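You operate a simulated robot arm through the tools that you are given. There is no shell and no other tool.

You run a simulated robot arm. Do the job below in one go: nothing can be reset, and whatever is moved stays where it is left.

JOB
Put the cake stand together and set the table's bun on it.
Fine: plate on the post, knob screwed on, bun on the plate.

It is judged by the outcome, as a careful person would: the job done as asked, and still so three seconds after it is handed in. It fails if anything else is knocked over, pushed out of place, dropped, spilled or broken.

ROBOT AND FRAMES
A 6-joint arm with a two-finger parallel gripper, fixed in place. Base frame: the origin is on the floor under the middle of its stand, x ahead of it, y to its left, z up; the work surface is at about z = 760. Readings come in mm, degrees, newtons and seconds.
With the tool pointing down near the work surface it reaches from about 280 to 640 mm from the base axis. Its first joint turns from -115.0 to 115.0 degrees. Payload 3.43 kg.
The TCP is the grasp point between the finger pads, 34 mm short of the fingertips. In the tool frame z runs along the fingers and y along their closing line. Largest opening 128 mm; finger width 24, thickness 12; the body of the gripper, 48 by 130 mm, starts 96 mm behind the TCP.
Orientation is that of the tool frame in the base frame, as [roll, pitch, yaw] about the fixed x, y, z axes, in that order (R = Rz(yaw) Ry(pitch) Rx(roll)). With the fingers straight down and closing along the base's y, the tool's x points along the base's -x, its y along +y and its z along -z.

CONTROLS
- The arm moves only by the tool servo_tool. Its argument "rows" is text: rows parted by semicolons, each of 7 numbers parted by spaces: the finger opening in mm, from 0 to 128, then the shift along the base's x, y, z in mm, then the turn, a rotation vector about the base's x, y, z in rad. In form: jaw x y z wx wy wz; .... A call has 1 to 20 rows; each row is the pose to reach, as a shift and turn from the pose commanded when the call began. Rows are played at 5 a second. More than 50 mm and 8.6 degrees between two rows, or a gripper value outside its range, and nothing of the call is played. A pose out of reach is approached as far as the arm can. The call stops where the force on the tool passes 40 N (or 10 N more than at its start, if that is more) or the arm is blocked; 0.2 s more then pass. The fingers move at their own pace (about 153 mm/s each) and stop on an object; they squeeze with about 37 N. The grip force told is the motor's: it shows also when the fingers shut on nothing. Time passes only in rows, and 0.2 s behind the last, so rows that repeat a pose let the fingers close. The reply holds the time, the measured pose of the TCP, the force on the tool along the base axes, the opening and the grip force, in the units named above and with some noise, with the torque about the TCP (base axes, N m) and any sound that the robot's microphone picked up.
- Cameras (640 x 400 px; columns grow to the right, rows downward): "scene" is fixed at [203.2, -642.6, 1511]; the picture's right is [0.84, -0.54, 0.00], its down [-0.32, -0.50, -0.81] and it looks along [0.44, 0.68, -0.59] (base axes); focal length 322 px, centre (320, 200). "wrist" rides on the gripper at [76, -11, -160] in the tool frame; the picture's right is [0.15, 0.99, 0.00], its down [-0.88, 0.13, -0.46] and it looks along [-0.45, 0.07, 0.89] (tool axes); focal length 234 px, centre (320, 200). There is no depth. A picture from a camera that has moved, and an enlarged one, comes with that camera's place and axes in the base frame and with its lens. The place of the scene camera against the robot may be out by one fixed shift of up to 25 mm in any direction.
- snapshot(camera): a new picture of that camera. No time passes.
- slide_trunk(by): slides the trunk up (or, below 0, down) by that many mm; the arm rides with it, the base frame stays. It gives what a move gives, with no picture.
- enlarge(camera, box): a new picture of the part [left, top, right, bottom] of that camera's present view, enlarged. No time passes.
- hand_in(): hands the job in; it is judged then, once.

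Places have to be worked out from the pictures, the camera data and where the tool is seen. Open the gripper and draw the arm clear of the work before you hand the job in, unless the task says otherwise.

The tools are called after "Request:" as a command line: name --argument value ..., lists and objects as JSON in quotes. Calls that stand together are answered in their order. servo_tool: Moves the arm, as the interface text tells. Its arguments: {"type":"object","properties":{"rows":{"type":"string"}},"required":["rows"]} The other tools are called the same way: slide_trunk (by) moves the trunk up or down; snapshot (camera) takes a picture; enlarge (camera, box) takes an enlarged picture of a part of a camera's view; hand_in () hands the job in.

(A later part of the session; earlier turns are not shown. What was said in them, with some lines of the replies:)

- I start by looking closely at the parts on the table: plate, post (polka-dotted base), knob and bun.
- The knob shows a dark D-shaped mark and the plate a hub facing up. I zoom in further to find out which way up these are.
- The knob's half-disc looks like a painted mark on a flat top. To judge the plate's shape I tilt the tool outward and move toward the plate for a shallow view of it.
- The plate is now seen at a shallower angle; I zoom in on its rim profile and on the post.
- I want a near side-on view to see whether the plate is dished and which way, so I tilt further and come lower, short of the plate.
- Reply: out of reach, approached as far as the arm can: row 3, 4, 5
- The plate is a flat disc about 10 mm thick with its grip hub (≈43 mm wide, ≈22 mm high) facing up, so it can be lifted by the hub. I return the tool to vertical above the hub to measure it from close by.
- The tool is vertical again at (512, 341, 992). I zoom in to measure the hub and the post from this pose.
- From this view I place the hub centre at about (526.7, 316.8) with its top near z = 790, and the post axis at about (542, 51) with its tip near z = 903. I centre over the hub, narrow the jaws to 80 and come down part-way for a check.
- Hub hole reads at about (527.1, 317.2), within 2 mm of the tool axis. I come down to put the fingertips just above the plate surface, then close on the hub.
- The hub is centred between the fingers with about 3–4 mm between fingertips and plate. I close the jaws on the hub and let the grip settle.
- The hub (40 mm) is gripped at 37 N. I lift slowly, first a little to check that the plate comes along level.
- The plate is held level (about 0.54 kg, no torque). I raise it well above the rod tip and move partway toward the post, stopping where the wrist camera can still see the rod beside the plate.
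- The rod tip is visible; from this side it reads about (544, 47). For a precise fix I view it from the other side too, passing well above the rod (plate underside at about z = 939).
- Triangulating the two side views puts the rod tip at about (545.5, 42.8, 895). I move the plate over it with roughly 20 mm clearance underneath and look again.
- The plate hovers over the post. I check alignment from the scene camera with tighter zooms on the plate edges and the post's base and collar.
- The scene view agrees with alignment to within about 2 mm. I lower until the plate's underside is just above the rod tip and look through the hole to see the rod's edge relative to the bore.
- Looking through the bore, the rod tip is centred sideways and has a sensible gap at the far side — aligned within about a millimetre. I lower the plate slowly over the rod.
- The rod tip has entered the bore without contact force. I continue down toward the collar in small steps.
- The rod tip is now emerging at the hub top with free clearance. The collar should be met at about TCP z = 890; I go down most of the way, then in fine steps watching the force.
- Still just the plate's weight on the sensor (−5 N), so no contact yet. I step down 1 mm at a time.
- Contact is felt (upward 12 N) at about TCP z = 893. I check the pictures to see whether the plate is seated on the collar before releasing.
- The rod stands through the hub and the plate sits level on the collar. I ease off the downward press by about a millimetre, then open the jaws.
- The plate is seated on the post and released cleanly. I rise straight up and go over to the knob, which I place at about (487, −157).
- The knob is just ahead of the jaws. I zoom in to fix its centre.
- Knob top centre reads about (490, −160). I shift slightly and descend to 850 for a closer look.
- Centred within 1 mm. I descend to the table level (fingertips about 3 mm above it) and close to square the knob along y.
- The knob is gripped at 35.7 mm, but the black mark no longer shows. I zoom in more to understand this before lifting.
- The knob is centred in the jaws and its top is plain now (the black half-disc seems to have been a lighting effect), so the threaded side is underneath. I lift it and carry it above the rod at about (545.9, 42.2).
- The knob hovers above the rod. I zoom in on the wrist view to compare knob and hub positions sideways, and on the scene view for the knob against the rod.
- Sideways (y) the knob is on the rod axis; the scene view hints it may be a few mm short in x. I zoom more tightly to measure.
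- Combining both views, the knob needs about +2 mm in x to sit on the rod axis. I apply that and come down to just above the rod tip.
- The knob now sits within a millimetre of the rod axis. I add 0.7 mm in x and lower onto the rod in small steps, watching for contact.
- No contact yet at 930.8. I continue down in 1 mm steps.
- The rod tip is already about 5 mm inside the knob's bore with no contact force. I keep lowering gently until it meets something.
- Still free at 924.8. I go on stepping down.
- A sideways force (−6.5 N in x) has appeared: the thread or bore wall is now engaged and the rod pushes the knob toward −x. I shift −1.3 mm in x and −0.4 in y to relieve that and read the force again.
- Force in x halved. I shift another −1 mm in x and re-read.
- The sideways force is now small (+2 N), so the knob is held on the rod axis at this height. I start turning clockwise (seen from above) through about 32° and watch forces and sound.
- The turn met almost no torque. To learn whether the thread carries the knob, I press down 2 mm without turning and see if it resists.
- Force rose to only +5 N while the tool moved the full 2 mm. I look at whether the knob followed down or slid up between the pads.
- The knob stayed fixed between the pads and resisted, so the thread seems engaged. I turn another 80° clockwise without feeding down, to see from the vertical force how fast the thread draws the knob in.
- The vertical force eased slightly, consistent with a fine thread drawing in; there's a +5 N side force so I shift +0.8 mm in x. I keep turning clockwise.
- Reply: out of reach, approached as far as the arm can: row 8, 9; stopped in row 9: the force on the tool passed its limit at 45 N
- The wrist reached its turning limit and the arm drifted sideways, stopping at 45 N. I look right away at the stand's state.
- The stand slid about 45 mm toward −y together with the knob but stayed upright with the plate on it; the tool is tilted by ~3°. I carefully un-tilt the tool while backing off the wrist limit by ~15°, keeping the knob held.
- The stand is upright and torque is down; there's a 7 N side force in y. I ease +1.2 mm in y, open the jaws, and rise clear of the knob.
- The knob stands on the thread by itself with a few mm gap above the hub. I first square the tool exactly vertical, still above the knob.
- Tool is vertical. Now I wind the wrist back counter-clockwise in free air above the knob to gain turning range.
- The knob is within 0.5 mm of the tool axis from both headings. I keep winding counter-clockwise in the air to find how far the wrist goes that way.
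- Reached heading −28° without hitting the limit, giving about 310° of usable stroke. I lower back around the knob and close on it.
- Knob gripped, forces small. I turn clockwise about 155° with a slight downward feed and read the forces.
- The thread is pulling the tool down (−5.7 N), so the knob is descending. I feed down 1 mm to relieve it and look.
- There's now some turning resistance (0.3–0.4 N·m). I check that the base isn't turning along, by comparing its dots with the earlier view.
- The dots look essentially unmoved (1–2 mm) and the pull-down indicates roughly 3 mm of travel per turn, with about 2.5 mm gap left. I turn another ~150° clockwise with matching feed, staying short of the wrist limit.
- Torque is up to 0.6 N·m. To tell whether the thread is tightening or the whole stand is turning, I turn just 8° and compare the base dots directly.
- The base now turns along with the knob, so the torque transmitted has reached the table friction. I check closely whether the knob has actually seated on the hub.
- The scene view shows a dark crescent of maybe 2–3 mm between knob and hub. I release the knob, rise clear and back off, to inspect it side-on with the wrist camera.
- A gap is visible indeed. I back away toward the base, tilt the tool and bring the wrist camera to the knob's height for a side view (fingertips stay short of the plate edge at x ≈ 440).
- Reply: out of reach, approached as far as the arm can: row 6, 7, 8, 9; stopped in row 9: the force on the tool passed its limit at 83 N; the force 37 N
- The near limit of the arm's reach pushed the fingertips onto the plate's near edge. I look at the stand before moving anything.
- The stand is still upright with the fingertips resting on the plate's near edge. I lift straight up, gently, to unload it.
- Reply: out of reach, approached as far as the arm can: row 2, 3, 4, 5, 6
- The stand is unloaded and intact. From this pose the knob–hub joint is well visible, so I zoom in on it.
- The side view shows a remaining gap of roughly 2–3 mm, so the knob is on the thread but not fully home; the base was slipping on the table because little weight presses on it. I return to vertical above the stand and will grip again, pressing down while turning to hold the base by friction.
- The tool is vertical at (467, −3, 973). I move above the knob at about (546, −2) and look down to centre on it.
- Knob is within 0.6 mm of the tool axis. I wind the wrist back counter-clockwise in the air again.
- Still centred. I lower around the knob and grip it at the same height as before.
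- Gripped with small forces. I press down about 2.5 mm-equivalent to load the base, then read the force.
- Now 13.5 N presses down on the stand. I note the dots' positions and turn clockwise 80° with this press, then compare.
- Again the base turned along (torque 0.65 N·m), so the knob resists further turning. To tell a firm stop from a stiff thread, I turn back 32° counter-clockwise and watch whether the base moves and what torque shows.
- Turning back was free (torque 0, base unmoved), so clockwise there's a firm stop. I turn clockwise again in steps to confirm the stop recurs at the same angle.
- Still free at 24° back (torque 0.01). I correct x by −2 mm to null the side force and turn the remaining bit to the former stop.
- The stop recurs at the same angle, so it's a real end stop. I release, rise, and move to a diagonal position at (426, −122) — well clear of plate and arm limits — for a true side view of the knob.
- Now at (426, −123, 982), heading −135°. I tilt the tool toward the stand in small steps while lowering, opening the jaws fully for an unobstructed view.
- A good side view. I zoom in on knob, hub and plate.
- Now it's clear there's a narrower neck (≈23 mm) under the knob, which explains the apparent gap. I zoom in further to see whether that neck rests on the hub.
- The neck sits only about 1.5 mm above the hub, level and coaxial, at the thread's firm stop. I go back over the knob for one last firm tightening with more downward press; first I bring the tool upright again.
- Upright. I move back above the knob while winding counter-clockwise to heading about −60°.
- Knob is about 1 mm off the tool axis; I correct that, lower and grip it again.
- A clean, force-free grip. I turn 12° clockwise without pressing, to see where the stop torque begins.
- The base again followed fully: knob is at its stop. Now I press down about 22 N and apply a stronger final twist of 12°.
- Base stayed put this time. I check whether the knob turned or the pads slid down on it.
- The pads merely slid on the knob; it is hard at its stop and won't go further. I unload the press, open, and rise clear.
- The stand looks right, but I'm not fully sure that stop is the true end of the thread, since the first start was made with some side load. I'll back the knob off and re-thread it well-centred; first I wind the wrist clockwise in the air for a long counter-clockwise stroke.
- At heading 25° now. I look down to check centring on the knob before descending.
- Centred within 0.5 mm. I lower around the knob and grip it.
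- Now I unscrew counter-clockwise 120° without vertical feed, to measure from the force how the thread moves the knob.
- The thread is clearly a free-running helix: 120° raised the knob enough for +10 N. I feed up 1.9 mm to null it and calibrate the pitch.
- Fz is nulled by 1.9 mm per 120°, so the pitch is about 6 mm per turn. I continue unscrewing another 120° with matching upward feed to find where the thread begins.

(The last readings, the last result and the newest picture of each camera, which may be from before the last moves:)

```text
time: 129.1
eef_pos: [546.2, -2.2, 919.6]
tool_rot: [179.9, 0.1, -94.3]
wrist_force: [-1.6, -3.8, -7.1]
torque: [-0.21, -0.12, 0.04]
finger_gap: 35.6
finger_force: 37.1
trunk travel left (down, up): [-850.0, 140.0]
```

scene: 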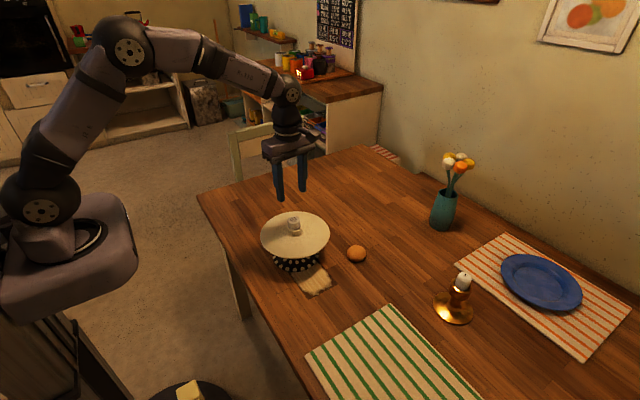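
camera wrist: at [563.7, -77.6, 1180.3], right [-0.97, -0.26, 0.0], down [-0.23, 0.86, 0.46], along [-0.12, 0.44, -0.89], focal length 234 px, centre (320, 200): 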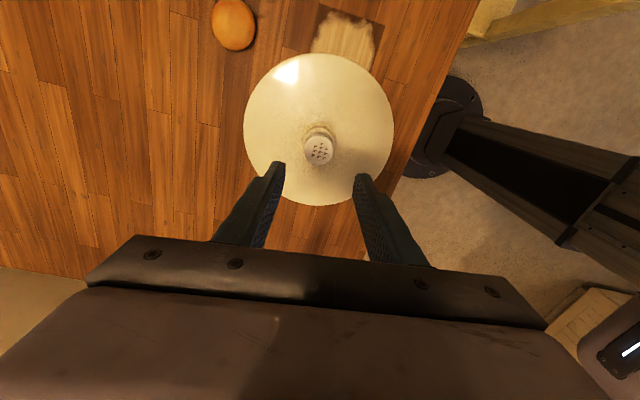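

Now the tool is pulled down 7 N: the knob stopped climbing during this turn. I probe by raising another 1 mm to see whether it holds or comes along.

Request:
servo_tool --rows "0 0 0 0.5 0 0 0; 0 0 0 1 0 0 0; 0 0 0 1 0 0 0"

Request:
enlarge --camera "scene" --box '[276, 240, 324, 276]'

Request:
enlarge --camera "scene" --box '[284, 206, 312, 234]'

```text
time: 129.9
eef_pos: [546.7, -0.7, 919.0]
tool_rot: [179.9, 0.1, -94.3]
wrist_force: [-1.6, 1.5, -13.2]
torque: [0.01, -0.09, 0.02]
finger_gap: 35.1
finger_force: 36.8
trunk travel left (down, up): [-850.0, 140.0]
```

```text
11.11 times, centred on (300, 258) of scene
camera zoom: at [203.2, -642.6, 1511.0], right [0.84, -0.54, 0.0], down [-0.32, -0.5, -0.81], along [0.44, 0.68, -0.59], focal length 3582 px, centre (542, -444)
```

zoom: 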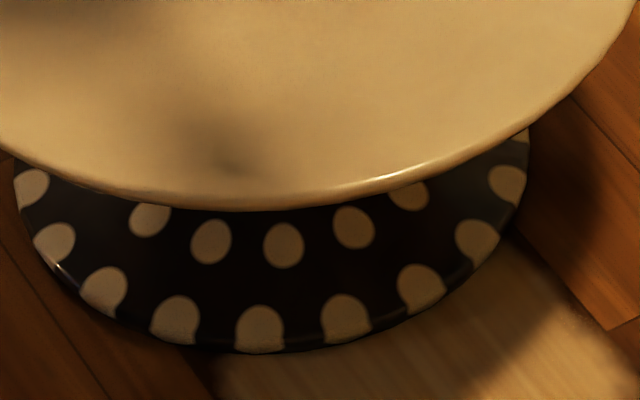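

```text
14.29 times, centred on (298, 220) of scene
camera zoom: at [203.2, -642.6, 1511.0], right [0.84, -0.54, 0.0], down [-0.32, -0.5, -0.81], along [0.44, 0.68, -0.59], focal length 4606 px, centre (634, -86)
```

zoom: 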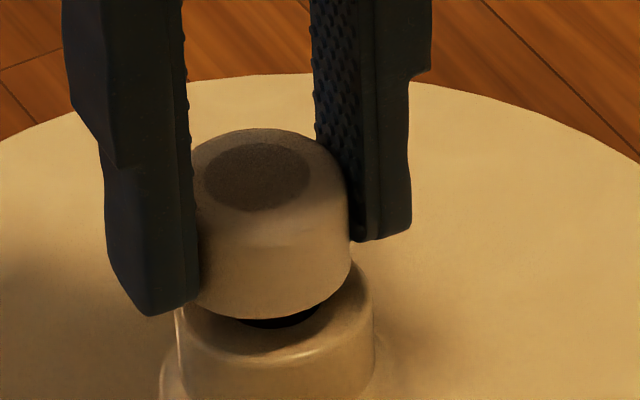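

Pulling up 13 N only begins to lift the stand itself: the knob is securely locked on the thread even 240° backed off. I lower 2 mm to relieve that and then re-tighten clockwise with proper feed.

Request:
servo_tool --rows "0 0 0 -0.7 0 0 0; 0 0 0 -1.4 0 0 0; 0 0 0 -2.2 0 0 0; 0 0 0 -2.2 0 0 0"

```text
time: 130.9
eef_pos: [547.1, -2.2, 918.3]
tool_rot: [179.9, 0.1, -94.3]
wrist_force: [-2.3, 5.3, -3.7]
torque: [0.15, 0.18, 0.0]
finger_gap: 35.4
finger_force: 36.9
trunk travel left (down, up): [-850.0, 140.0]
```

Still −3.7 N and some side force in y. I null both, then turn clockwise 120° with downward feed of 2 mm.

Request:
servo_tool --rows "0 -0.4 0.9 -0.7 0 0 0; 0 -0.4 0.9 -0.84 0 0 -0.14; 0 -0.4 0.9 -0.97 0 0 -0.28; 0 -0.4 0.9 -1.1 0 0 -0.42; 0 -0.4 0.9 -1.24 0 0 -0.56; 0 -0.4 0.9 -1.38 0 0 -0.7; 0 -0.4 0.9 -1.52 0 0 -0.84; 0 -0.4 0.9 -1.65 0 0 -0.98; 0 -0.4 0.9 -1.79 0 0 -1.12; 0 -0.4 0.9 -1.92 0 0 -1.26; 0 -0.4 0.9 -2.06 0 0 -1.4; 0 -0.4 0.9 -2.2 0 0 -1.54; 0 -0.4 0.9 -2.33 0 0 -1.68; 0 -0.4 0.9 -2.47 0 0 -1.82; 0 -0.4 0.9 -2.6 0 0 -1.96; 0 -0.4 0.9 -2.74 0 0 -2.1; 0 -0.4 0.9 -2.74 0 0 -2.1"

Request:
enlarge --camera "scene" --box '[276, 240, 324, 276]'

```text
time: 134.5
eef_pos: [546.6, -2.2, 916.3]
tool_rot: [179.9, 0.4, 145.2]
wrist_force: [5.8, -4.1, 10.8]
torque: [-0.23, -0.08, 0.01]
finger_gap: 35.3
finger_force: 37.2
trunk travel left (down, up): [-850.0, 140.0]
```

```text
11.11 times, centred on (300, 258) of scene
camera zoom: at [203.2, -642.6, 1511.0], right [0.84, -0.54, 0.0], down [-0.32, -0.5, -0.81], along [0.44, 0.68, -0.59], focal length 3582 px, centre (542, -444)
```

zoom: 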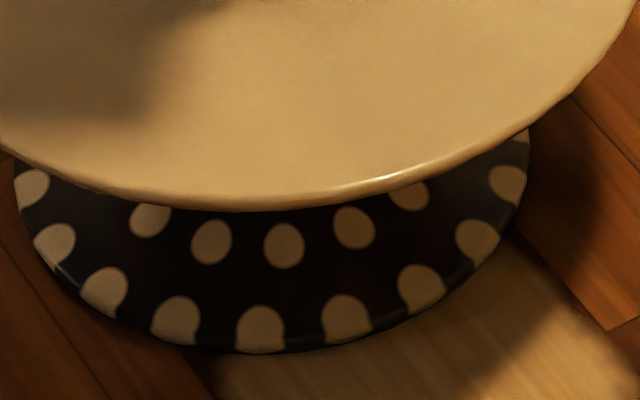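

Fz is +10.8 N: over this part of the turn the knob hardly moved down. I check its height by eye before going on.

Request:
enlarge --camera "scene" --box '[284, 206, 312, 234]'

Request:
enlarge --camera "wrist" --box '[280, 120, 360, 220]'

```text
14.29 times, centred on (298, 220) of scene
camera zoom: at [203.2, -642.6, 1511.0], right [0.84, -0.54, 0.0], down [-0.32, -0.5, -0.81], along [0.44, 0.68, -0.59], focal length 4606 px, centre (634, -86)
```

zoom: 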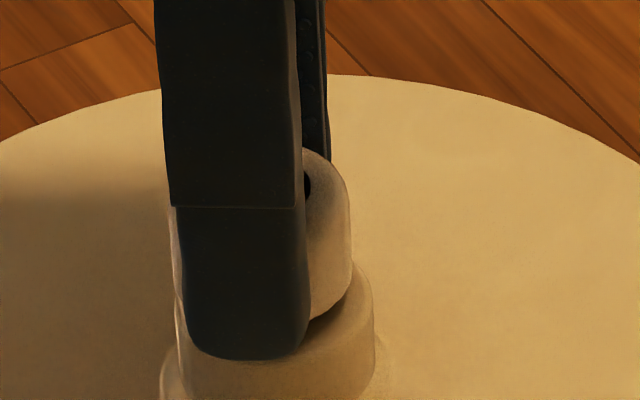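

```text
4.00 times, centred on (320, 170) of wrist
camera zoom: at [475.6, 32.3, 1075.1], right [0.44, 0.9, 0.0], down [0.8, -0.39, 0.46], along [0.41, -0.2, -0.89], focal length 937 px, centre (320, 320)
```

zoom: 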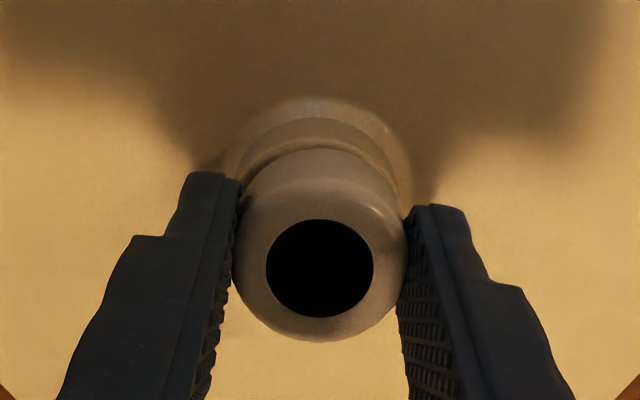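

I null the forces first (up 2 mm, +1 in x, −0.8 in y), then turn clockwise the remaining 120°, feeding 2 mm.

Request:
servo_tool --rows "0 0.5 -0.4 0.7 0 0 0; 0 1 -0.8 1.4 0 0 0; 0 1 -0.8 2 0 0 0; 0 1 -0.8 2 0 0 0"

```text
time: 135.5
eef_pos: [545.8, -2.2, 916.8]
tool_rot: [-179.9, 0.0, 145.4]
wrist_force: [3.2, 2.1, 0.6]
torque: [0.04, -0.45, -0.01]
finger_gap: 35.2
finger_force: 37.0
trunk travel left (down, up): [-850.0, 140.0]
```

Forces are near zero at TCP z ≈ 917 — same as on the way up, so the helix is repeatable here. I turn clockwise 120° back toward the stop with 2 mm of feed.

Request:
servo_tool --rows "0 0.3 0.2 -0.13 0 0 -0.14; 0 0.6 0.4 -0.26 0 0 -0.28; 0 0.6 0.4 -0.4 0 0 -0.42; 0 0.6 0.4 -0.53 0 0 -0.56; 0 0.6 0.4 -0.66 0 0 -0.7; 0 0.6 0.4 -0.8 0 0 -0.84; 0 0.6 0.4 -0.93 0 0 -0.98; 0 0.6 0.4 -1.06 0 0 -1.12; 0 0.6 0.4 -1.2 0 0 -1.26; 0 0.6 0.4 -1.33 0 0 -1.4; 0 0.6 0.4 -1.46 0 0 -1.54; 0 0.6 0.4 -1.6 0 0 -1.68; 0 0.6 0.4 -1.73 0 0 -1.82; 0 0.6 0.4 -1.73 0 0 -1.82"

Request:
enlarge --camera "scene" --box '[276, 240, 324, 276]'

Request:
enlarge --camera "scene" --box '[284, 206, 312, 234]'

```text
time: 138.5
eef_pos: [546.3, -1.7, 916.5]
tool_rot: [180.0, 0.1, 40.9]
wrist_force: [-4.8, 2.1, -0.8]
torque: [0.07, 0.15, 0.01]
finger_gap: 35.1
finger_force: 37.5
trunk travel left (down, up): [-850.0, 140.0]
```

```text
11.11 times, centred on (300, 258) of scene
camera zoom: at [203.2, -642.6, 1511.0], right [0.84, -0.54, 0.0], down [-0.32, -0.5, -0.81], along [0.44, 0.68, -0.59], focal length 3582 px, centre (542, -444)
```

zoom: 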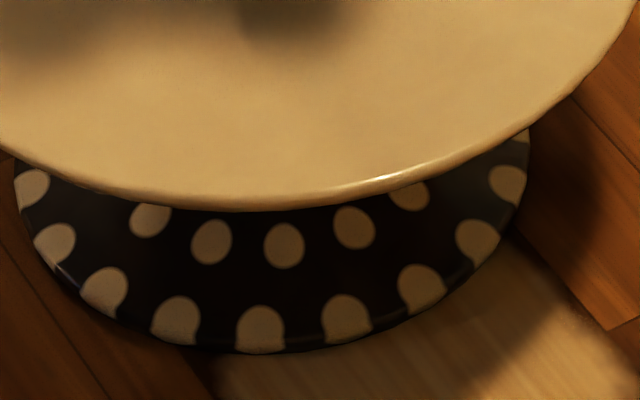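

```text
14.29 times, centred on (298, 220) of scene
camera zoom: at [203.2, -642.6, 1511.0], right [0.84, -0.54, 0.0], down [-0.32, -0.5, -0.81], along [0.44, 0.68, -0.59], focal length 4606 px, centre (634, -86)
```

zoom: 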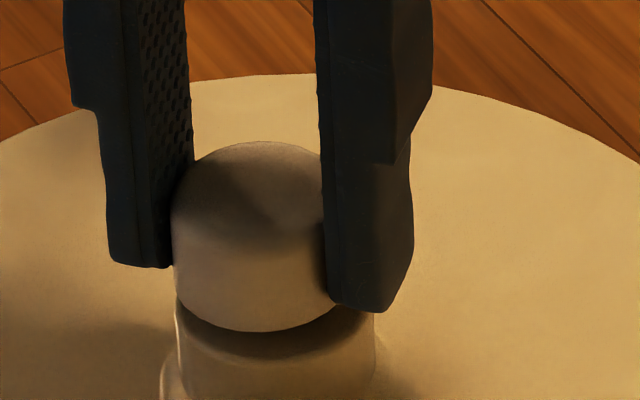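

All force-free so far with the knob coming down 1.7 mm over 104°. I turn the last part to the old stop and slightly beyond (heading ~20°).

Request:
servo_tool --rows "0 -0.4 0.2 -0.1 0 0 -0.1; 0 -0.8 0.4 -0.2 0 0 -0.2; 0 -0.8 0.4 -0.3 0 0 -0.28; 0 -0.8 0.4 -0.35 0 0 -0.36; 0 -0.8 0.4 -0.35 0 0 -0.36"

Request:
enlarge --camera "scene" --box '[276, 240, 324, 276]'

```text
time: 139.7
eef_pos: [547.9, -2.7, 916.1]
tool_rot: [180.0, 0.0, 20.3]
wrist_force: [0.0, -1.0, -0.8]
torque: [-0.1, 0.05, 0.57]
finger_gap: 35.3
finger_force: 36.7
trunk travel left (down, up): [-850.0, 140.0]
```

```text
11.11 times, centred on (300, 258) of scene
camera zoom: at [203.2, -642.6, 1511.0], right [0.84, -0.54, 0.0], down [-0.32, -0.5, -0.81], along [0.44, 0.68, -0.59], focal length 3582 px, centre (542, -444)
```

zoom: 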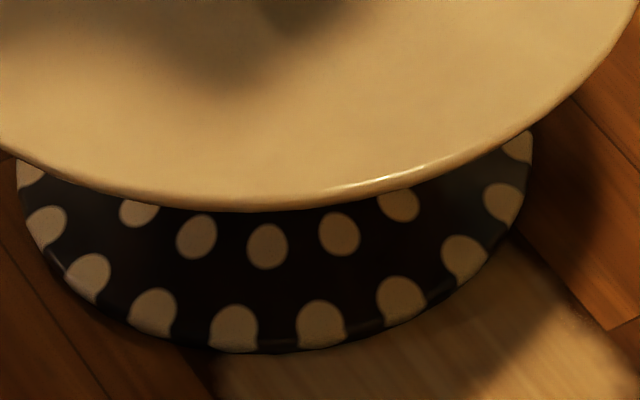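

The stop returns at the same angle and height with 0.57 N·m: the knob is fully tightened. I release it and rise well clear.

Request:
servo_tool --rows "40 0 0 0 0 0 0; 50 0 0 0 0 0 0; 60 0 0 0 0 0 0; 60 0 0 15 0 0 0; 60 0 0 40 0 0 0; 60 0 0 75 0 0 0; 60 0 0 110 0 0 0; 60 0 0 110 0 0 0.148; 60 0 0 110 0 0 0.296; 60 0 0 110 0 0 0.444; 60 0 0 110 0 0 0.592; 60 0 0 110 0 0 0.74; 60 0 0 110 0 0 0.888; 60 0 0 110 0 0 1.036; 60 0 0 110 0 0 1.184; 60 0 0 110 0 0 1.332; 60 0 0 110 0 0 1.332"

Request:
servo_tool --rows "70 0 0 0 0 0 0.148; 80 0 0 0 0 0 0.296; 90 0 0 0 0 0 0.444; 90 0 0 0 0 0 0.592; 90 0 0 0 0 0 0.74; 90 0 0 0 0 0 0.888; 90 0 0 0 0 0 1.036; 90 0 0 0 0 0 1.184; 90 0 0 0 0 0 1.309; 90 0 0 0 0 0 1.309"

Request:
snapshot --camera "wrist"

Request:
enlarge --camera "scene" --box '[250, 190, 390, 290]'

```text
time: 143.3
eef_pos: [545.5, -1.1, 1026.1]
tool_rot: [-180.0, 0.0, 96.9]
wrist_force: [0.6, -0.1, -0.1]
torque: [0.04, 0.0, 0.0]
finger_gap: 60.0
finger_force: 0.0
trunk travel left (down, up): [-850.0, 140.0]
```

```text
time: 145.5
eef_pos: [545.2, -1.1, 1024.6]
tool_rot: [-180.0, 0.0, 171.9]
wrist_force: [-0.1, -0.1, 0.2]
torque: [-0.01, -0.01, 0.0]
finger_gap: 90.2
finger_force: 0.0
trunk travel left (down, up): [-850.0, 140.0]
```

```text
taken
camera wrist: at [468.4, -1.8, 1184.2], right [-0.01, 1.0, 0.0], down [0.89, 0.01, 0.46], along [0.46, 0.0, -0.89], focal length 234 px, centre (320, 200)
```

wrist: 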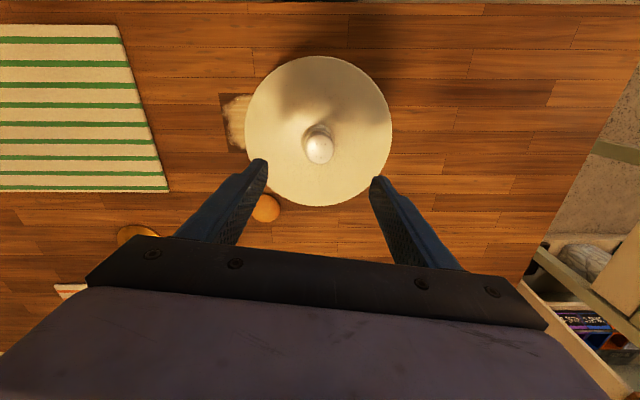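

```text
4.00 times, centred on (320, 240) of scene
camera zoom: at [203.2, -642.6, 1511.0], right [0.84, -0.54, 0.0], down [-0.32, -0.5, -0.81], along [0.44, 0.68, -0.59], focal length 1290 px, centre (320, 40)
```

zoom: 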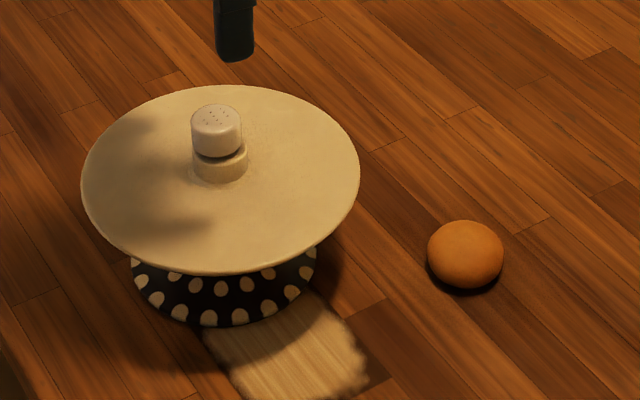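

Stand with plate and tight knob looks good; nothing else moved. The bun is at about (690, −105), beyond vertical-tool reach, so I tilt the tool ~25° outward and move toward it at a safe height.

Request:
servo_tool --rows "100 0 0 0 -0.016 -0.108 0; 100 10 -10 0 -0.032 -0.216 0; 100 25 -25 0 -0.048 -0.324 0; 100 45 -45 -10 -0.0637 -0.4313 0; 100 70 -70 -30 -0.0637 -0.4313 0; 100 95 -96 -55 -0.0637 -0.4313 0; 100 95 -96 -65 -0.0637 -0.4313 0; 100 95 -96 -65 -0.0637 -0.4313 0"

Request:
snapshot --camera "wrist"

```text
time: 147.3
eef_pos: [641.2, -98.3, 961.5]
tool_rot: [-179.9, 25.1, 171.8]
wrist_force: [-0.1, 0.1, -0.1]
torque: [-0.01, 0.05, 0.02]
finger_gap: 100.0
finger_force: 0.0
trunk travel left (down, up): [-850.0, 140.0]
```

```text
taken
camera wrist: at [504.1, -88.8, 1071.6], right [0.01, 1.0, -0.06], down [0.62, 0.04, 0.79], along [0.79, -0.05, -0.62], focal length 234 px, centre (320, 200)
```

wrist: 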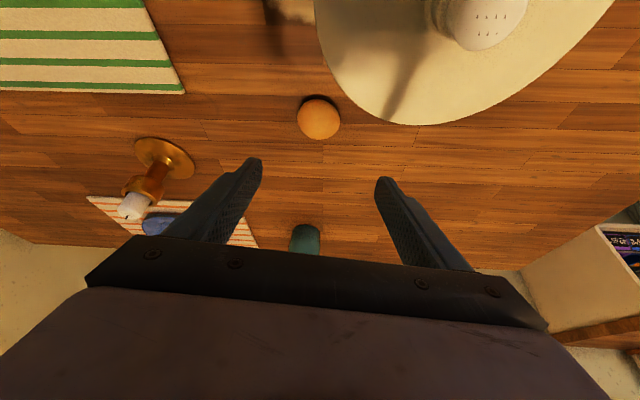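

The bun reads about (690, −110), 60 mm wide. I move closer along the same tilt for a refined look.

Request:
servo_tool --rows "100 8 -4 -35 0 0 0; 100 14 -8 -65 0 0 0; 100 19 -9 -91 0 0 0; 100 19 -9 -91 0 0 0"

Request:
snapshot --camera "wrist"

Request:
enlarge --camera "wrist" --box '[240, 80, 420, 220]'

Request:
enlarge --camera "scene" --box '[270, 180, 410, 290]'

```text
time: 148.3
eef_pos: [659.0, -106.3, 868.8]
tool_rot: [-179.9, 25.0, 171.7]
wrist_force: [0.1, -0.3, 0.3]
torque: [0.0, 0.01, 0.02]
finger_gap: 99.7
finger_force: 0.1
trunk travel left (down, up): [-850.0, 140.0]
```

```text
taken
camera wrist: at [522.1, -98.1, 980.5], right [0.01, 1.0, -0.06], down [0.62, 0.04, 0.79], along [0.79, -0.05, -0.61], focal length 234 px, centre (320, 200)
```

wrist: 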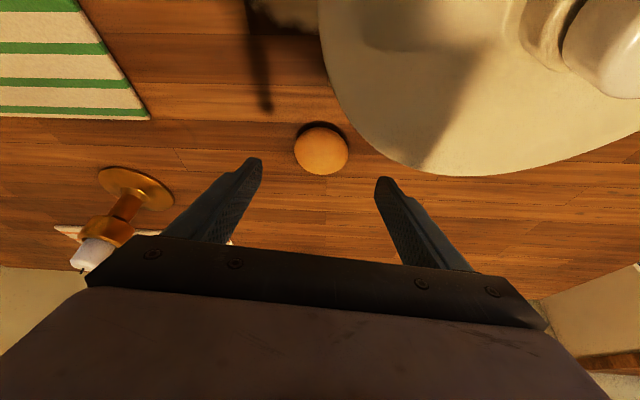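

```text
2.86 times, centred on (330, 150) of wrist
camera zoom: at [522.1, -98.1, 980.5], right [0.01, 1.0, -0.06], down [0.62, 0.04, 0.79], along [0.79, -0.05, -0.61], focal length 669 px, centre (291, 343)
```

zoom: 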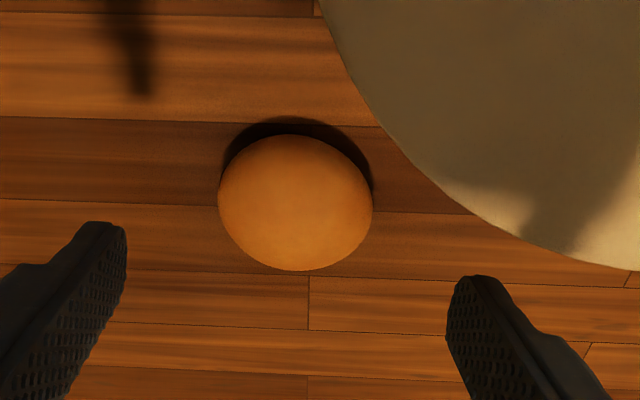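

```text
3.64 times, centred on (340, 235) of scene
camera zoom: at [203.2, -642.6, 1511.0], right [0.84, -0.54, 0.0], down [-0.32, -0.5, -0.81], along [0.44, 0.68, -0.59], focal length 1172 px, centre (247, 73)
```

zoom: 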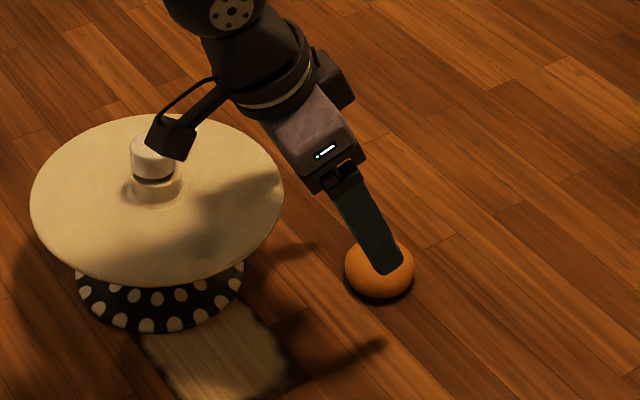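

The bun centre is about (688.5, −111.5), 59 mm across. The path keeps the +y finger about 8 mm from the plate rim, so I narrow the jaws to 84 and descend around the bun in small steps.

Request:
servo_tool --rows "84 8 -2 0 0 0 0; 84 16 -3.5 -10 0 0 0; 84 22 -4.1 -25 0 0 0; 84 22 -4.1 -40 0 0 0; 84 22 -4.1 -52 0 0 0; 84 22 -4.1 -52 0 0 0"

Request:
enlarge --camera "wrist" --box '[220, 110, 430, 250]'

Request:
enlarge --camera "scene" --box '[270, 180, 410, 290]'

```text
time: 149.7
eef_pos: [682.6, -111.4, 817.6]
tool_rot: [180.0, 25.1, 171.9]
wrist_force: [-0.5, 0.4, -0.1]
torque: [-0.02, 0.01, 0.0]
finger_gap: 84.2
finger_force: 0.0
trunk travel left (down, up): [-850.0, 140.0]
```

```text
2.86 times, centred on (325, 180) of wrist
camera zoom: at [544.7, -102.2, 929.4], right [0.01, 1.0, -0.06], down [0.62, 0.04, 0.79], along [0.79, -0.05, -0.62], focal length 669 px, centre (306, 257)
```

zoom: 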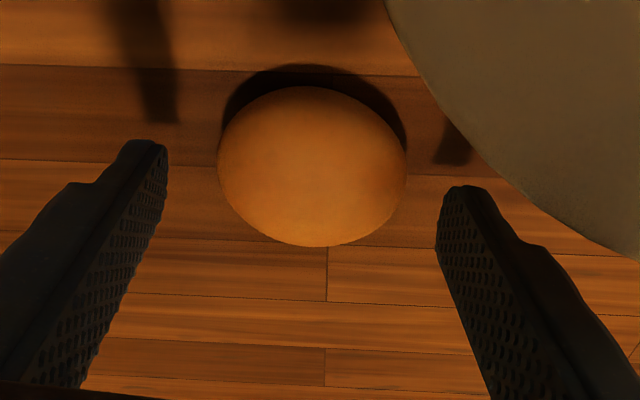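

```text
3.64 times, centred on (340, 235) of scene
camera zoom: at [203.2, -642.6, 1511.0], right [0.84, -0.54, 0.0], down [-0.32, -0.5, -0.81], along [0.44, 0.68, -0.59], focal length 1172 px, centre (247, 73)
```

zoom: 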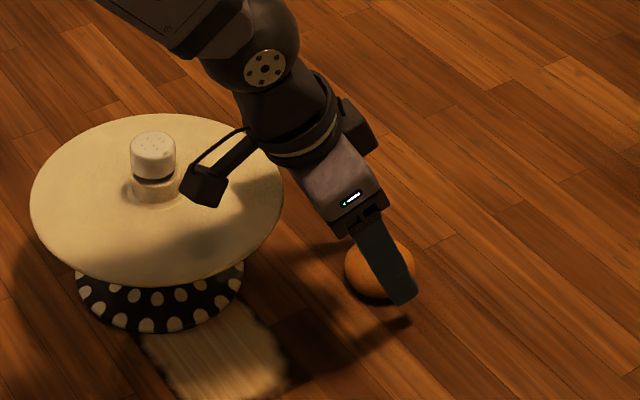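

Centred within 2 mm. I descend the last 17 mm (fingertips then ~4 mm above the table) and close on the bun.

Request:
servo_tool --rows "84 0 1.5 -8 0 0 0; 84 0 1.5 -14 0 0 0; 84 0 1.5 -17 0 0 0; 84 0 1.5 -17 0 0 0; 72 0 1.5 -17 0 0 0; 64 0 1.5 -17 0 0 0; 58 0 1.5 -17 0 0 0; 50 0 1.5 -17 0 0 0; 40 0 1.5 -17 0 0 0; 40 0 1.5 -17 0 0 0; 40 0 1.5 -17 0 0 0"

Request:
enlarge --camera "wrist" --box '[220, 110, 430, 250]'

Request:
enlarge --camera "scene" --box '[270, 180, 410, 290]'

```text
time: 152.1
eef_pos: [681.9, -108.3, 801.3]
tool_rot: [-179.9, 25.1, 171.8]
wrist_force: [-0.1, -0.5, 0.2]
torque: [-0.01, 0.0, 0.04]
finger_gap: 60.6
finger_force: 36.6
trunk travel left (down, up): [-850.0, 140.0]
```

```text
2.86 times, centred on (325, 180) of wrist
camera zoom: at [544.8, -100.6, 912.5], right [0.01, 1.0, -0.06], down [0.62, 0.04, 0.79], along [0.79, -0.05, -0.62], focal length 669 px, centre (306, 257)
```

zoom: 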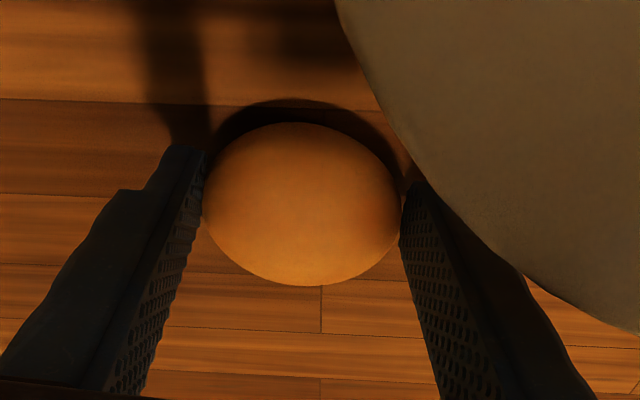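

```text
3.64 times, centred on (340, 235) of scene
camera zoom: at [203.2, -642.6, 1511.0], right [0.84, -0.54, 0.0], down [-0.32, -0.5, -0.81], along [0.44, 0.68, -0.59], focal length 1172 px, centre (247, 73)
```

zoom: 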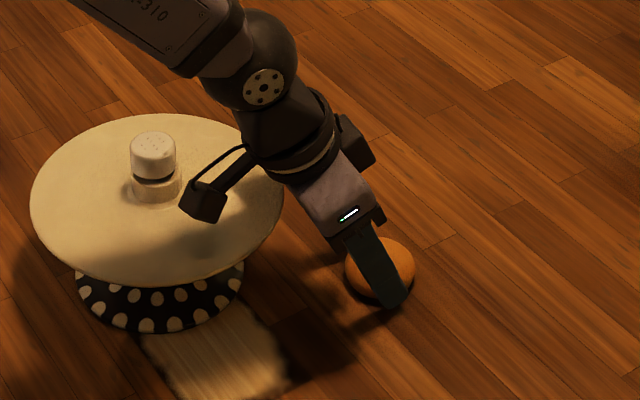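

Bun is held firmly (60.6 mm). I lift it straight up, clear of the plate level.

Request:
servo_tool --rows "40 0 0 8 0 0 0; 40 0 0 25 0 0 0; 40 0 0 50 0 0 0; 40 0 0 80 0 0 0; 40 0 0 110 0 0 0; 40 0 0 130 0 0 0; 40 0 0 130 0 0 0"

Request:
snapshot --camera "wrist"

Request:
enlarge --camera "scene" --box '[260, 160, 400, 290]'

```text
time: 153.7
eef_pos: [681.6, -109.8, 931.0]
tool_rot: [-179.9, 25.0, 171.8]
wrist_force: [0.4, 0.2, -0.2]
torque: [0.03, 0.0, -0.01]
finger_gap: 60.7
finger_force: 36.9
trunk travel left (down, up): [-850.0, 140.0]
```

```text
taken
camera wrist: at [544.5, -100.8, 1042.5], right [0.01, 1.0, -0.06], down [0.62, 0.04, 0.79], along [0.79, -0.05, -0.62], focal length 234 px, centre (320, 200)
```

wrist: 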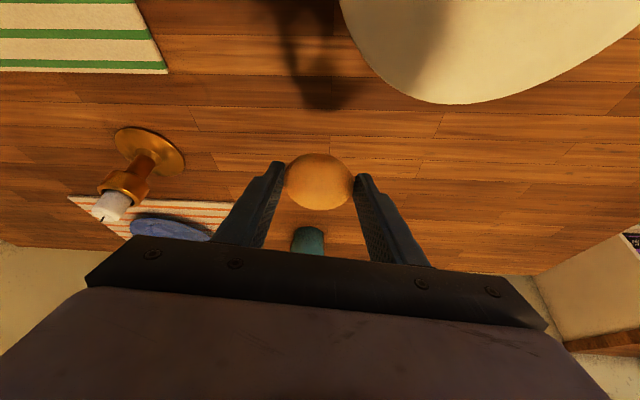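

```text
3.08 times, centred on (330, 225) of scene
camera zoom: at [203.2, -642.6, 1511.0], right [0.84, -0.54, 0.0], down [-0.32, -0.5, -0.81], along [0.44, 0.68, -0.59], focal length 992 px, centre (289, 123)
```

zoom: 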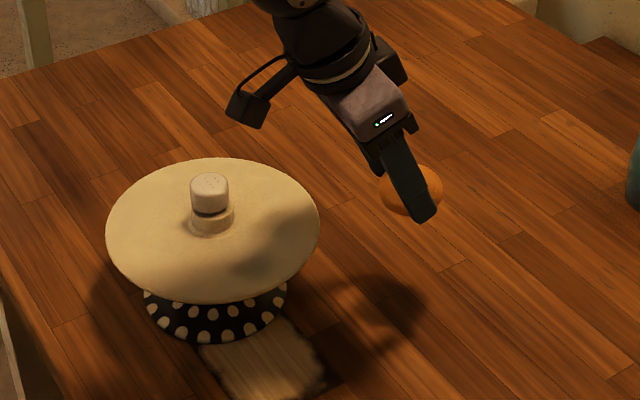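

The bun is in hand. I carry it over the plate to a spot about 63 mm from the knob, on the side facing where it came from.

Request:
servo_tool --rows "40 -15 12 0 0 0 0; 40 -35 28 0 0 0 0; 40 -55 44 0 0 0 0; 40 -75 60 0 0 0 0; 40 -91.2 72.8 0 0 0 0; 40 -91.2 72.8 0 0 0 0; 40 -91.2 72.8 0 0 0 0"

Request:
snapshot --camera "wrist"

Request:
enlarge --camera "scene" --box '[240, 160, 380, 290]'

```text
time: 155.3
eef_pos: [592.2, -35.4, 931.4]
tool_rot: [-179.9, 25.1, 171.8]
wrist_force: [0.5, 0.4, -0.4]
torque: [-0.05, 0.03, 0.0]
finger_gap: 60.4
finger_force: 37.1
trunk travel left (down, up): [-850.0, 140.0]
```

```text
taken
camera wrist: at [454.5, -27.4, 1043.1], right [0.01, 1.0, -0.06], down [0.62, 0.04, 0.79], along [0.79, -0.05, -0.62], focal length 234 px, centre (320, 200)
```

wrist: 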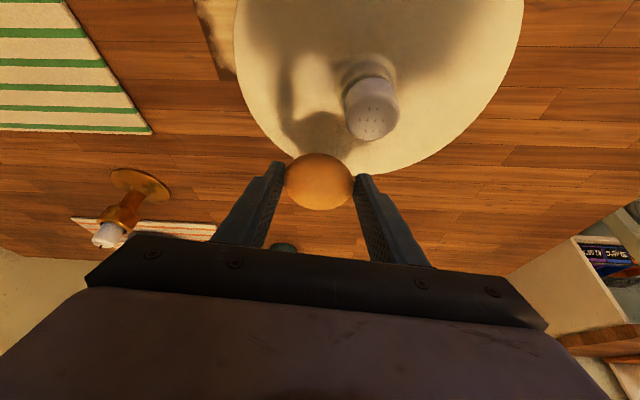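

```text
3.08 times, centred on (310, 225) of scene
camera zoom: at [203.2, -642.6, 1511.0], right [0.84, -0.54, 0.0], down [-0.32, -0.5, -0.81], along [0.44, 0.68, -0.59], focal length 992 px, centre (351, 123)
```

zoom: 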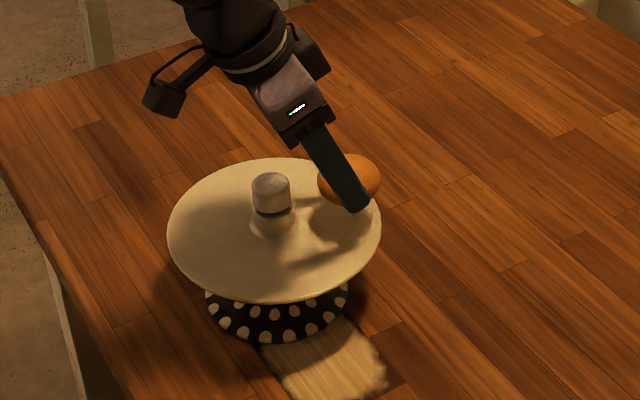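

The bun is above the plate, clear of the knob. I lower it to just above the plate surface.

Request:
servo_tool --rows "40 0 0 -10 0 0 0; 40 0 0 -20 0 0 0; 40 0 0 -27 0 0 0; 40 0 0 -30 0 0 0; 40 0 0 -30 0 0 0"

Request:
enlarge --camera "scene" --box '[260, 180, 350, 260]'

Request:
enlarge --camera "wrist" --box '[230, 90, 430, 240]'

```text
time: 156.5
eef_pos: [590.9, -37.2, 901.1]
tool_rot: [-179.9, 25.1, 171.7]
wrist_force: [0.0, 0.2, -0.3]
torque: [-0.02, 0.01, -0.01]
finger_gap: 60.7
finger_force: 36.8
trunk travel left (down, up): [-850.0, 140.0]
```

```text
5.00 times, centred on (305, 220) of scene
camera zoom: at [203.2, -642.6, 1511.0], right [0.84, -0.54, 0.0], down [-0.32, -0.5, -0.81], along [0.44, 0.68, -0.59], focal length 1612 px, centre (395, 100)
```

zoom: 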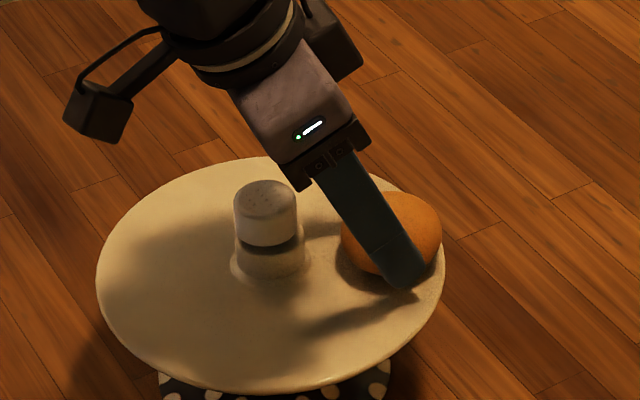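

```text
2.67 times, centred on (330, 165) of wrist
camera zoom: at [454.1, -27.6, 1012.2], right [0.01, 1.0, -0.06], down [0.62, 0.04, 0.79], along [0.79, -0.05, -0.62], focal length 624 px, centre (293, 293)
```

zoom: 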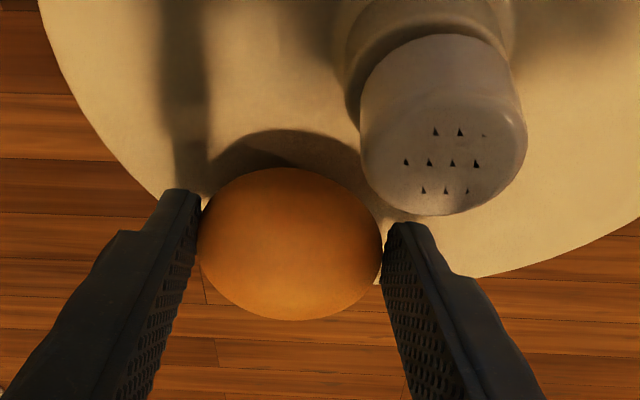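

The bun is roughly 68–73 mm out from the axis — a bit far toward the rim — so I shift it ~8 mm inward before setting it down.

Request:
servo_tool --rows "40 -3 2.2 0 0 0 0; 40 -6.6 4.6 0 0 0 0; 40 -6.6 4.6 -1.5 0 0 0; 40 -6.6 4.6 -3 0 0 0; 40 -6.6 4.6 -3 0 0 0"

Request:
enlarge --camera "scene" --box '[260, 180, 350, 260]'

```text
time: 157.7
eef_pos: [585.6, -31.0, 898.1]
tool_rot: [-179.8, 25.1, 171.8]
wrist_force: [0.4, 0.7, 0.2]
torque: [0.03, 0.01, 0.0]
finger_gap: 60.5
finger_force: 36.8
trunk travel left (down, up): [-850.0, 140.0]
```

```text
5.00 times, centred on (305, 220) of scene
camera zoom: at [203.2, -642.6, 1511.0], right [0.84, -0.54, 0.0], down [-0.32, -0.5, -0.81], along [0.44, 0.68, -0.59], focal length 1612 px, centre (395, 100)
```

zoom: 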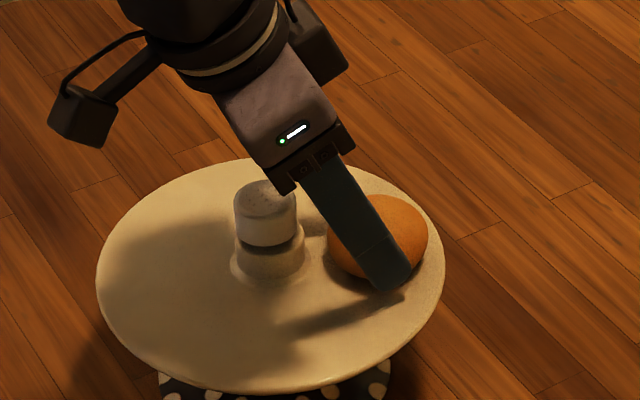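

No contact yet (Fz ≈ 0). I lower 1 mm at a time until the bun touches the plate.

Request:
servo_tool --rows "40 0 0 -1 0 0 0; 40 0 0 -2 0 0 0; 40 0 0 -2 0 0 0"

```text
time: 158.5
eef_pos: [584.7, -31.9, 895.0]
tool_rot: [-180.0, 25.0, 171.8]
wrist_force: [0.5, 0.0, -1.0]
torque: [-0.01, 0.01, 0.0]
finger_gap: 60.4
finger_force: 36.8
trunk travel left (down, up): [-850.0, 140.0]
```

Still free. Two more single-millimetre steps.

Request:
servo_tool --rows "40 0 0 -1 0 0 0; 40 0 0 -2 0 0 0; 40 0 0 -2 0 0 0"

Request:
enlarge --camera "scene" --box '[290, 200, 340, 245]'

```text
time: 159.3
eef_pos: [585.6, -31.9, 894.8]
tool_rot: [180.0, 25.1, 171.9]
wrist_force: [1.1, -0.8, 4.5]
torque: [0.03, -0.07, -0.02]
finger_gap: 60.9
finger_force: 37.0
trunk travel left (down, up): [-850.0, 140.0]
```

```text
8.89 times, centred on (315, 222) of scene
camera zoom: at [203.2, -642.6, 1511.0], right [0.84, -0.54, 0.0], down [-0.32, -0.5, -0.81], along [0.44, 0.68, -0.59], focal length 2866 px, centre (364, 0)
```

zoom: 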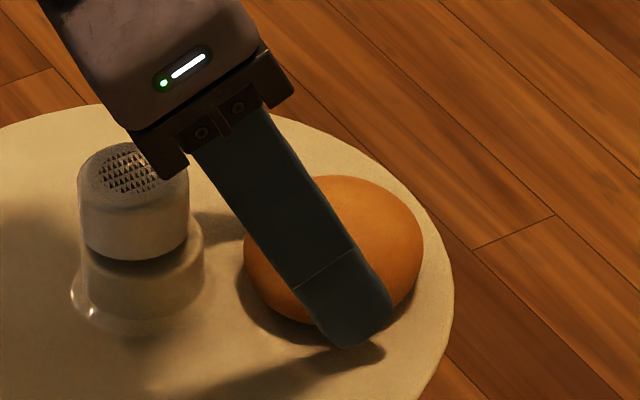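

Contact at +4.5 N: the bun rests on the plate. I ease off slightly and open the jaws slowly.

Request:
servo_tool --rows "40 0 0 0.7 0 0 0; 40 0 0 0.7 0 0 0; 62 0 0 0.7 0 0 0; 66 0 0 0.7 0 0 0; 72 0 0 0.7 0 0 0; 80 0 0 0.7 0 0 0; 86 0 0 0.7 0 0 0; 86 0 0 0.7 0 0 0"

Request:
enlarge --camera "scene" --box '[260, 180, 350, 260]'

Request:
enlarge --camera "wrist" --box '[220, 80, 430, 240]'

```text
time: 161.1
eef_pos: [584.0, -31.2, 895.9]
tool_rot: [-179.9, 25.1, 171.7]
wrist_force: [-0.5, 0.1, -0.7]
torque: [0.01, 0.02, 0.0]
finger_gap: 86.1
finger_force: 0.0
trunk travel left (down, up): [-850.0, 140.0]
```

```text
5.00 times, centred on (305, 220) of scene
camera zoom: at [203.2, -642.6, 1511.0], right [0.84, -0.54, 0.0], down [-0.32, -0.5, -0.81], along [0.44, 0.68, -0.59], focal length 1612 px, centre (395, 100)
```

zoom: 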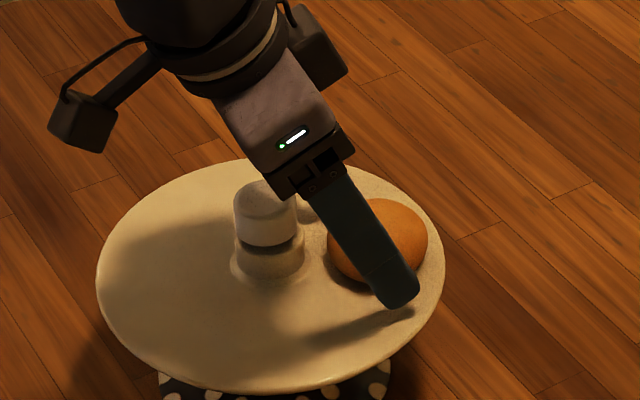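

```text
2.50 times, centred on (325, 160) of wrist
camera zoom: at [447.1, -23.1, 1006.4], right [0.01, 1.0, -0.06], down [0.62, 0.04, 0.79], along [0.79, -0.05, -0.62], focal length 585 px, centre (308, 300)
```

zoom: 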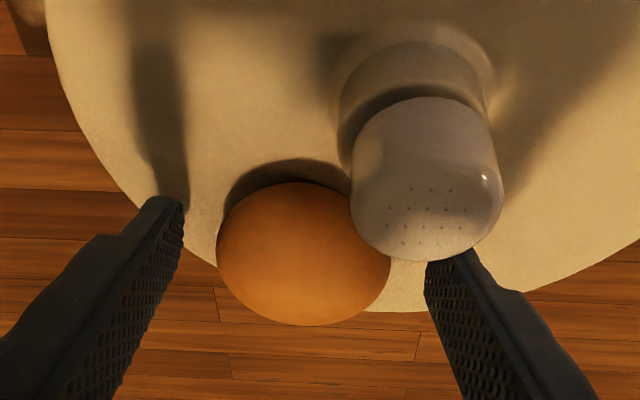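

The bun sits still on the plate. I raise the open gripper straight up, clear of bun and knob.

Request:
servo_tool --rows "86 0 0 8 0 0 0; 86 0 0 20 0 0 0; 86 0 0 40 0 0 0; 86 0 0 70 0 0 0; 86 0 0 105 0 0 0; 86 0 0 135 0 0 0; 86 0 0 135 0 0 0"

Request:
snapshot --camera "wrist"

Request:
enlarge --camera "scene" --box '[240, 170, 360, 290]'

```text
time: 162.7
eef_pos: [584.1, -31.2, 1029.5]
tool_rot: [-179.9, 25.0, 171.8]
wrist_force: [0.1, 0.1, -0.5]
torque: [0.01, -0.01, -0.02]
finger_gap: 85.9
finger_force: 0.1
trunk travel left (down, up): [-850.0, 140.0]
```

```text
taken
camera wrist: at [447.3, -23.1, 1141.5], right [0.01, 1.0, -0.06], down [0.62, 0.04, 0.79], along [0.79, -0.05, -0.62], focal length 234 px, centre (320, 200)
```

wrist: 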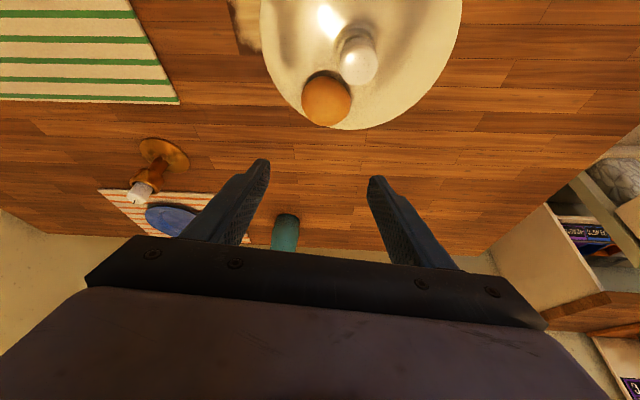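

```text
3.33 times, centred on (300, 230) of scene
camera zoom: at [203.2, -642.6, 1511.0], right [0.84, -0.54, 0.0], down [-0.32, -0.5, -0.81], along [0.44, 0.68, -0.59], focal length 1075 px, centre (387, 100)
```

zoom: 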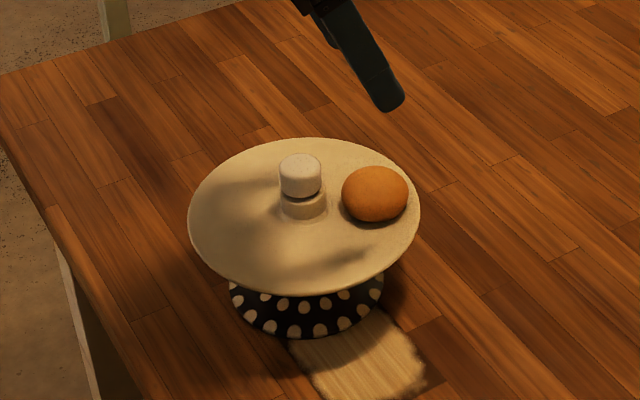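

The bun rests on the plate with plate and knob in place. I bring the tool upright and withdraw the arm toward its starting pose.

Request:
servo_tool --rows "86 0 0 20 0.016 0.108 0; 86 -10 10 40 0.032 0.216 0; 86 -30 30 55 0.048 0.324 0; 86 -55 60 70 0.0637 0.4313 0; 100 -80 95 72 0.0637 0.4313 0; 128 -105 130 72 0.0637 0.4313 0; 128 -130 165 72 0.0637 0.4313 0; 128 -155 195 72 0.0637 0.4313 0; 128 -170 210 72 0.0637 0.4313 0; 128 -170 210 72 0.0637 0.4313 0"

Request:
snapshot --camera "scene"

Request:
snapshot --camera "wrist"

Request:
enlarge --camera "scene" --box '[250, 190, 350, 280]'

```text
time: 164.9
eef_pos: [413.5, 178.6, 1100.8]
tool_rot: [179.9, 0.0, 171.8]
wrist_force: [-0.2, 0.1, -0.7]
torque: [-0.02, 0.02, 0.0]
finger_gap: 128.0
finger_force: 0.0
trunk travel left (down, up): [-850.0, 140.0]
```

```text
taken
```

scene: 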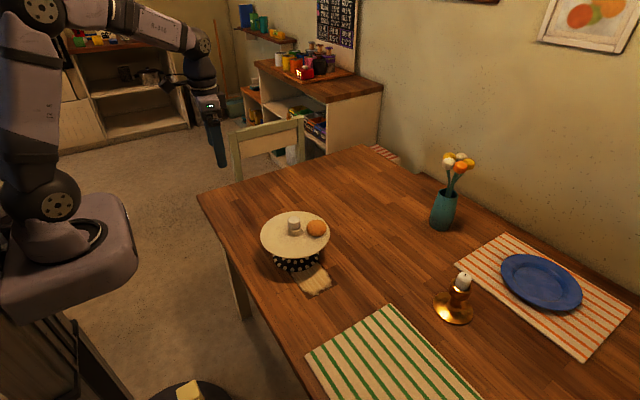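

```text
taken
camera wrist: at [336.2, 178.4, 1260.1], right [0.0, 1.0, 0.0], down [0.89, 0.0, 0.46], along [0.46, 0.0, -0.89], focal length 234 px, centre (320, 200)
```

wrist: 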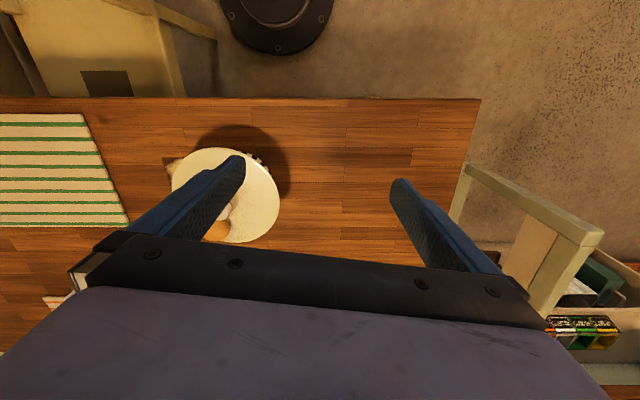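

```text
4.44 times, centred on (300, 235) of scene
camera zoom: at [203.2, -642.6, 1511.0], right [0.84, -0.54, 0.0], down [-0.32, -0.5, -0.81], along [0.44, 0.68, -0.59], focal length 1433 px, centre (409, 44)
```

zoom: 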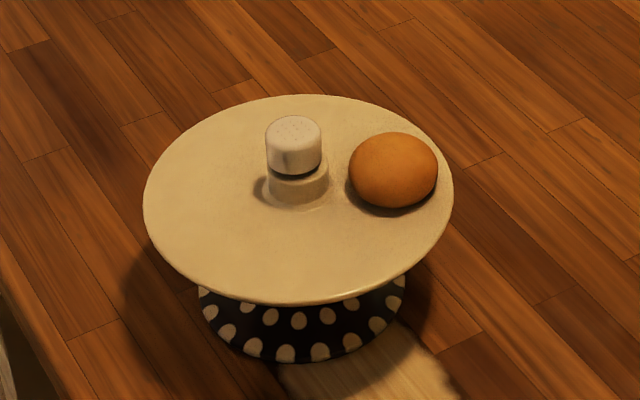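

Final check: plate seated on the post, knob tight at its stop, bun resting on the plate. Vase, candle, mats, plate and chair look where they were; the stand itself ended about 45 mm from where it started. The gripper is open and the arm is clear, so I hand the job in.

Request:
hand_in

```text
The job is handed in.
```

I put the cake stand together and set the bun on it, then handed the job in. The plate is on the post, the knob is screwed on to its stop, and the bun is on the plate. I haven't seen a verdict.

- **Knob:** it turns freely up to a firm stop that comes back at the same angle and height every time, so I took that as fully tight. A gap of about 1.5 mm remains between the knob's neck and the plate's hub, and I could not close it by pressing and turning harder.
- **Stand moved:** while I was screwing on the knob, the wrist hit its turning limit and dragged the stand about 45 mm along the table. It stayed upright, and I left it where it ended up. The base also turned on the table as I tightened the knob.
- **Plate pressed:** at one point the fingertips pressed down hard on the plate's near edge, with a peak of about 83 N. The plate still looked level afterwards and I saw no damage.

In the last picture, the vase, candle, mats, blue plate and chair looked undisturbed. The gripper is open and the arm is back near its starting position.
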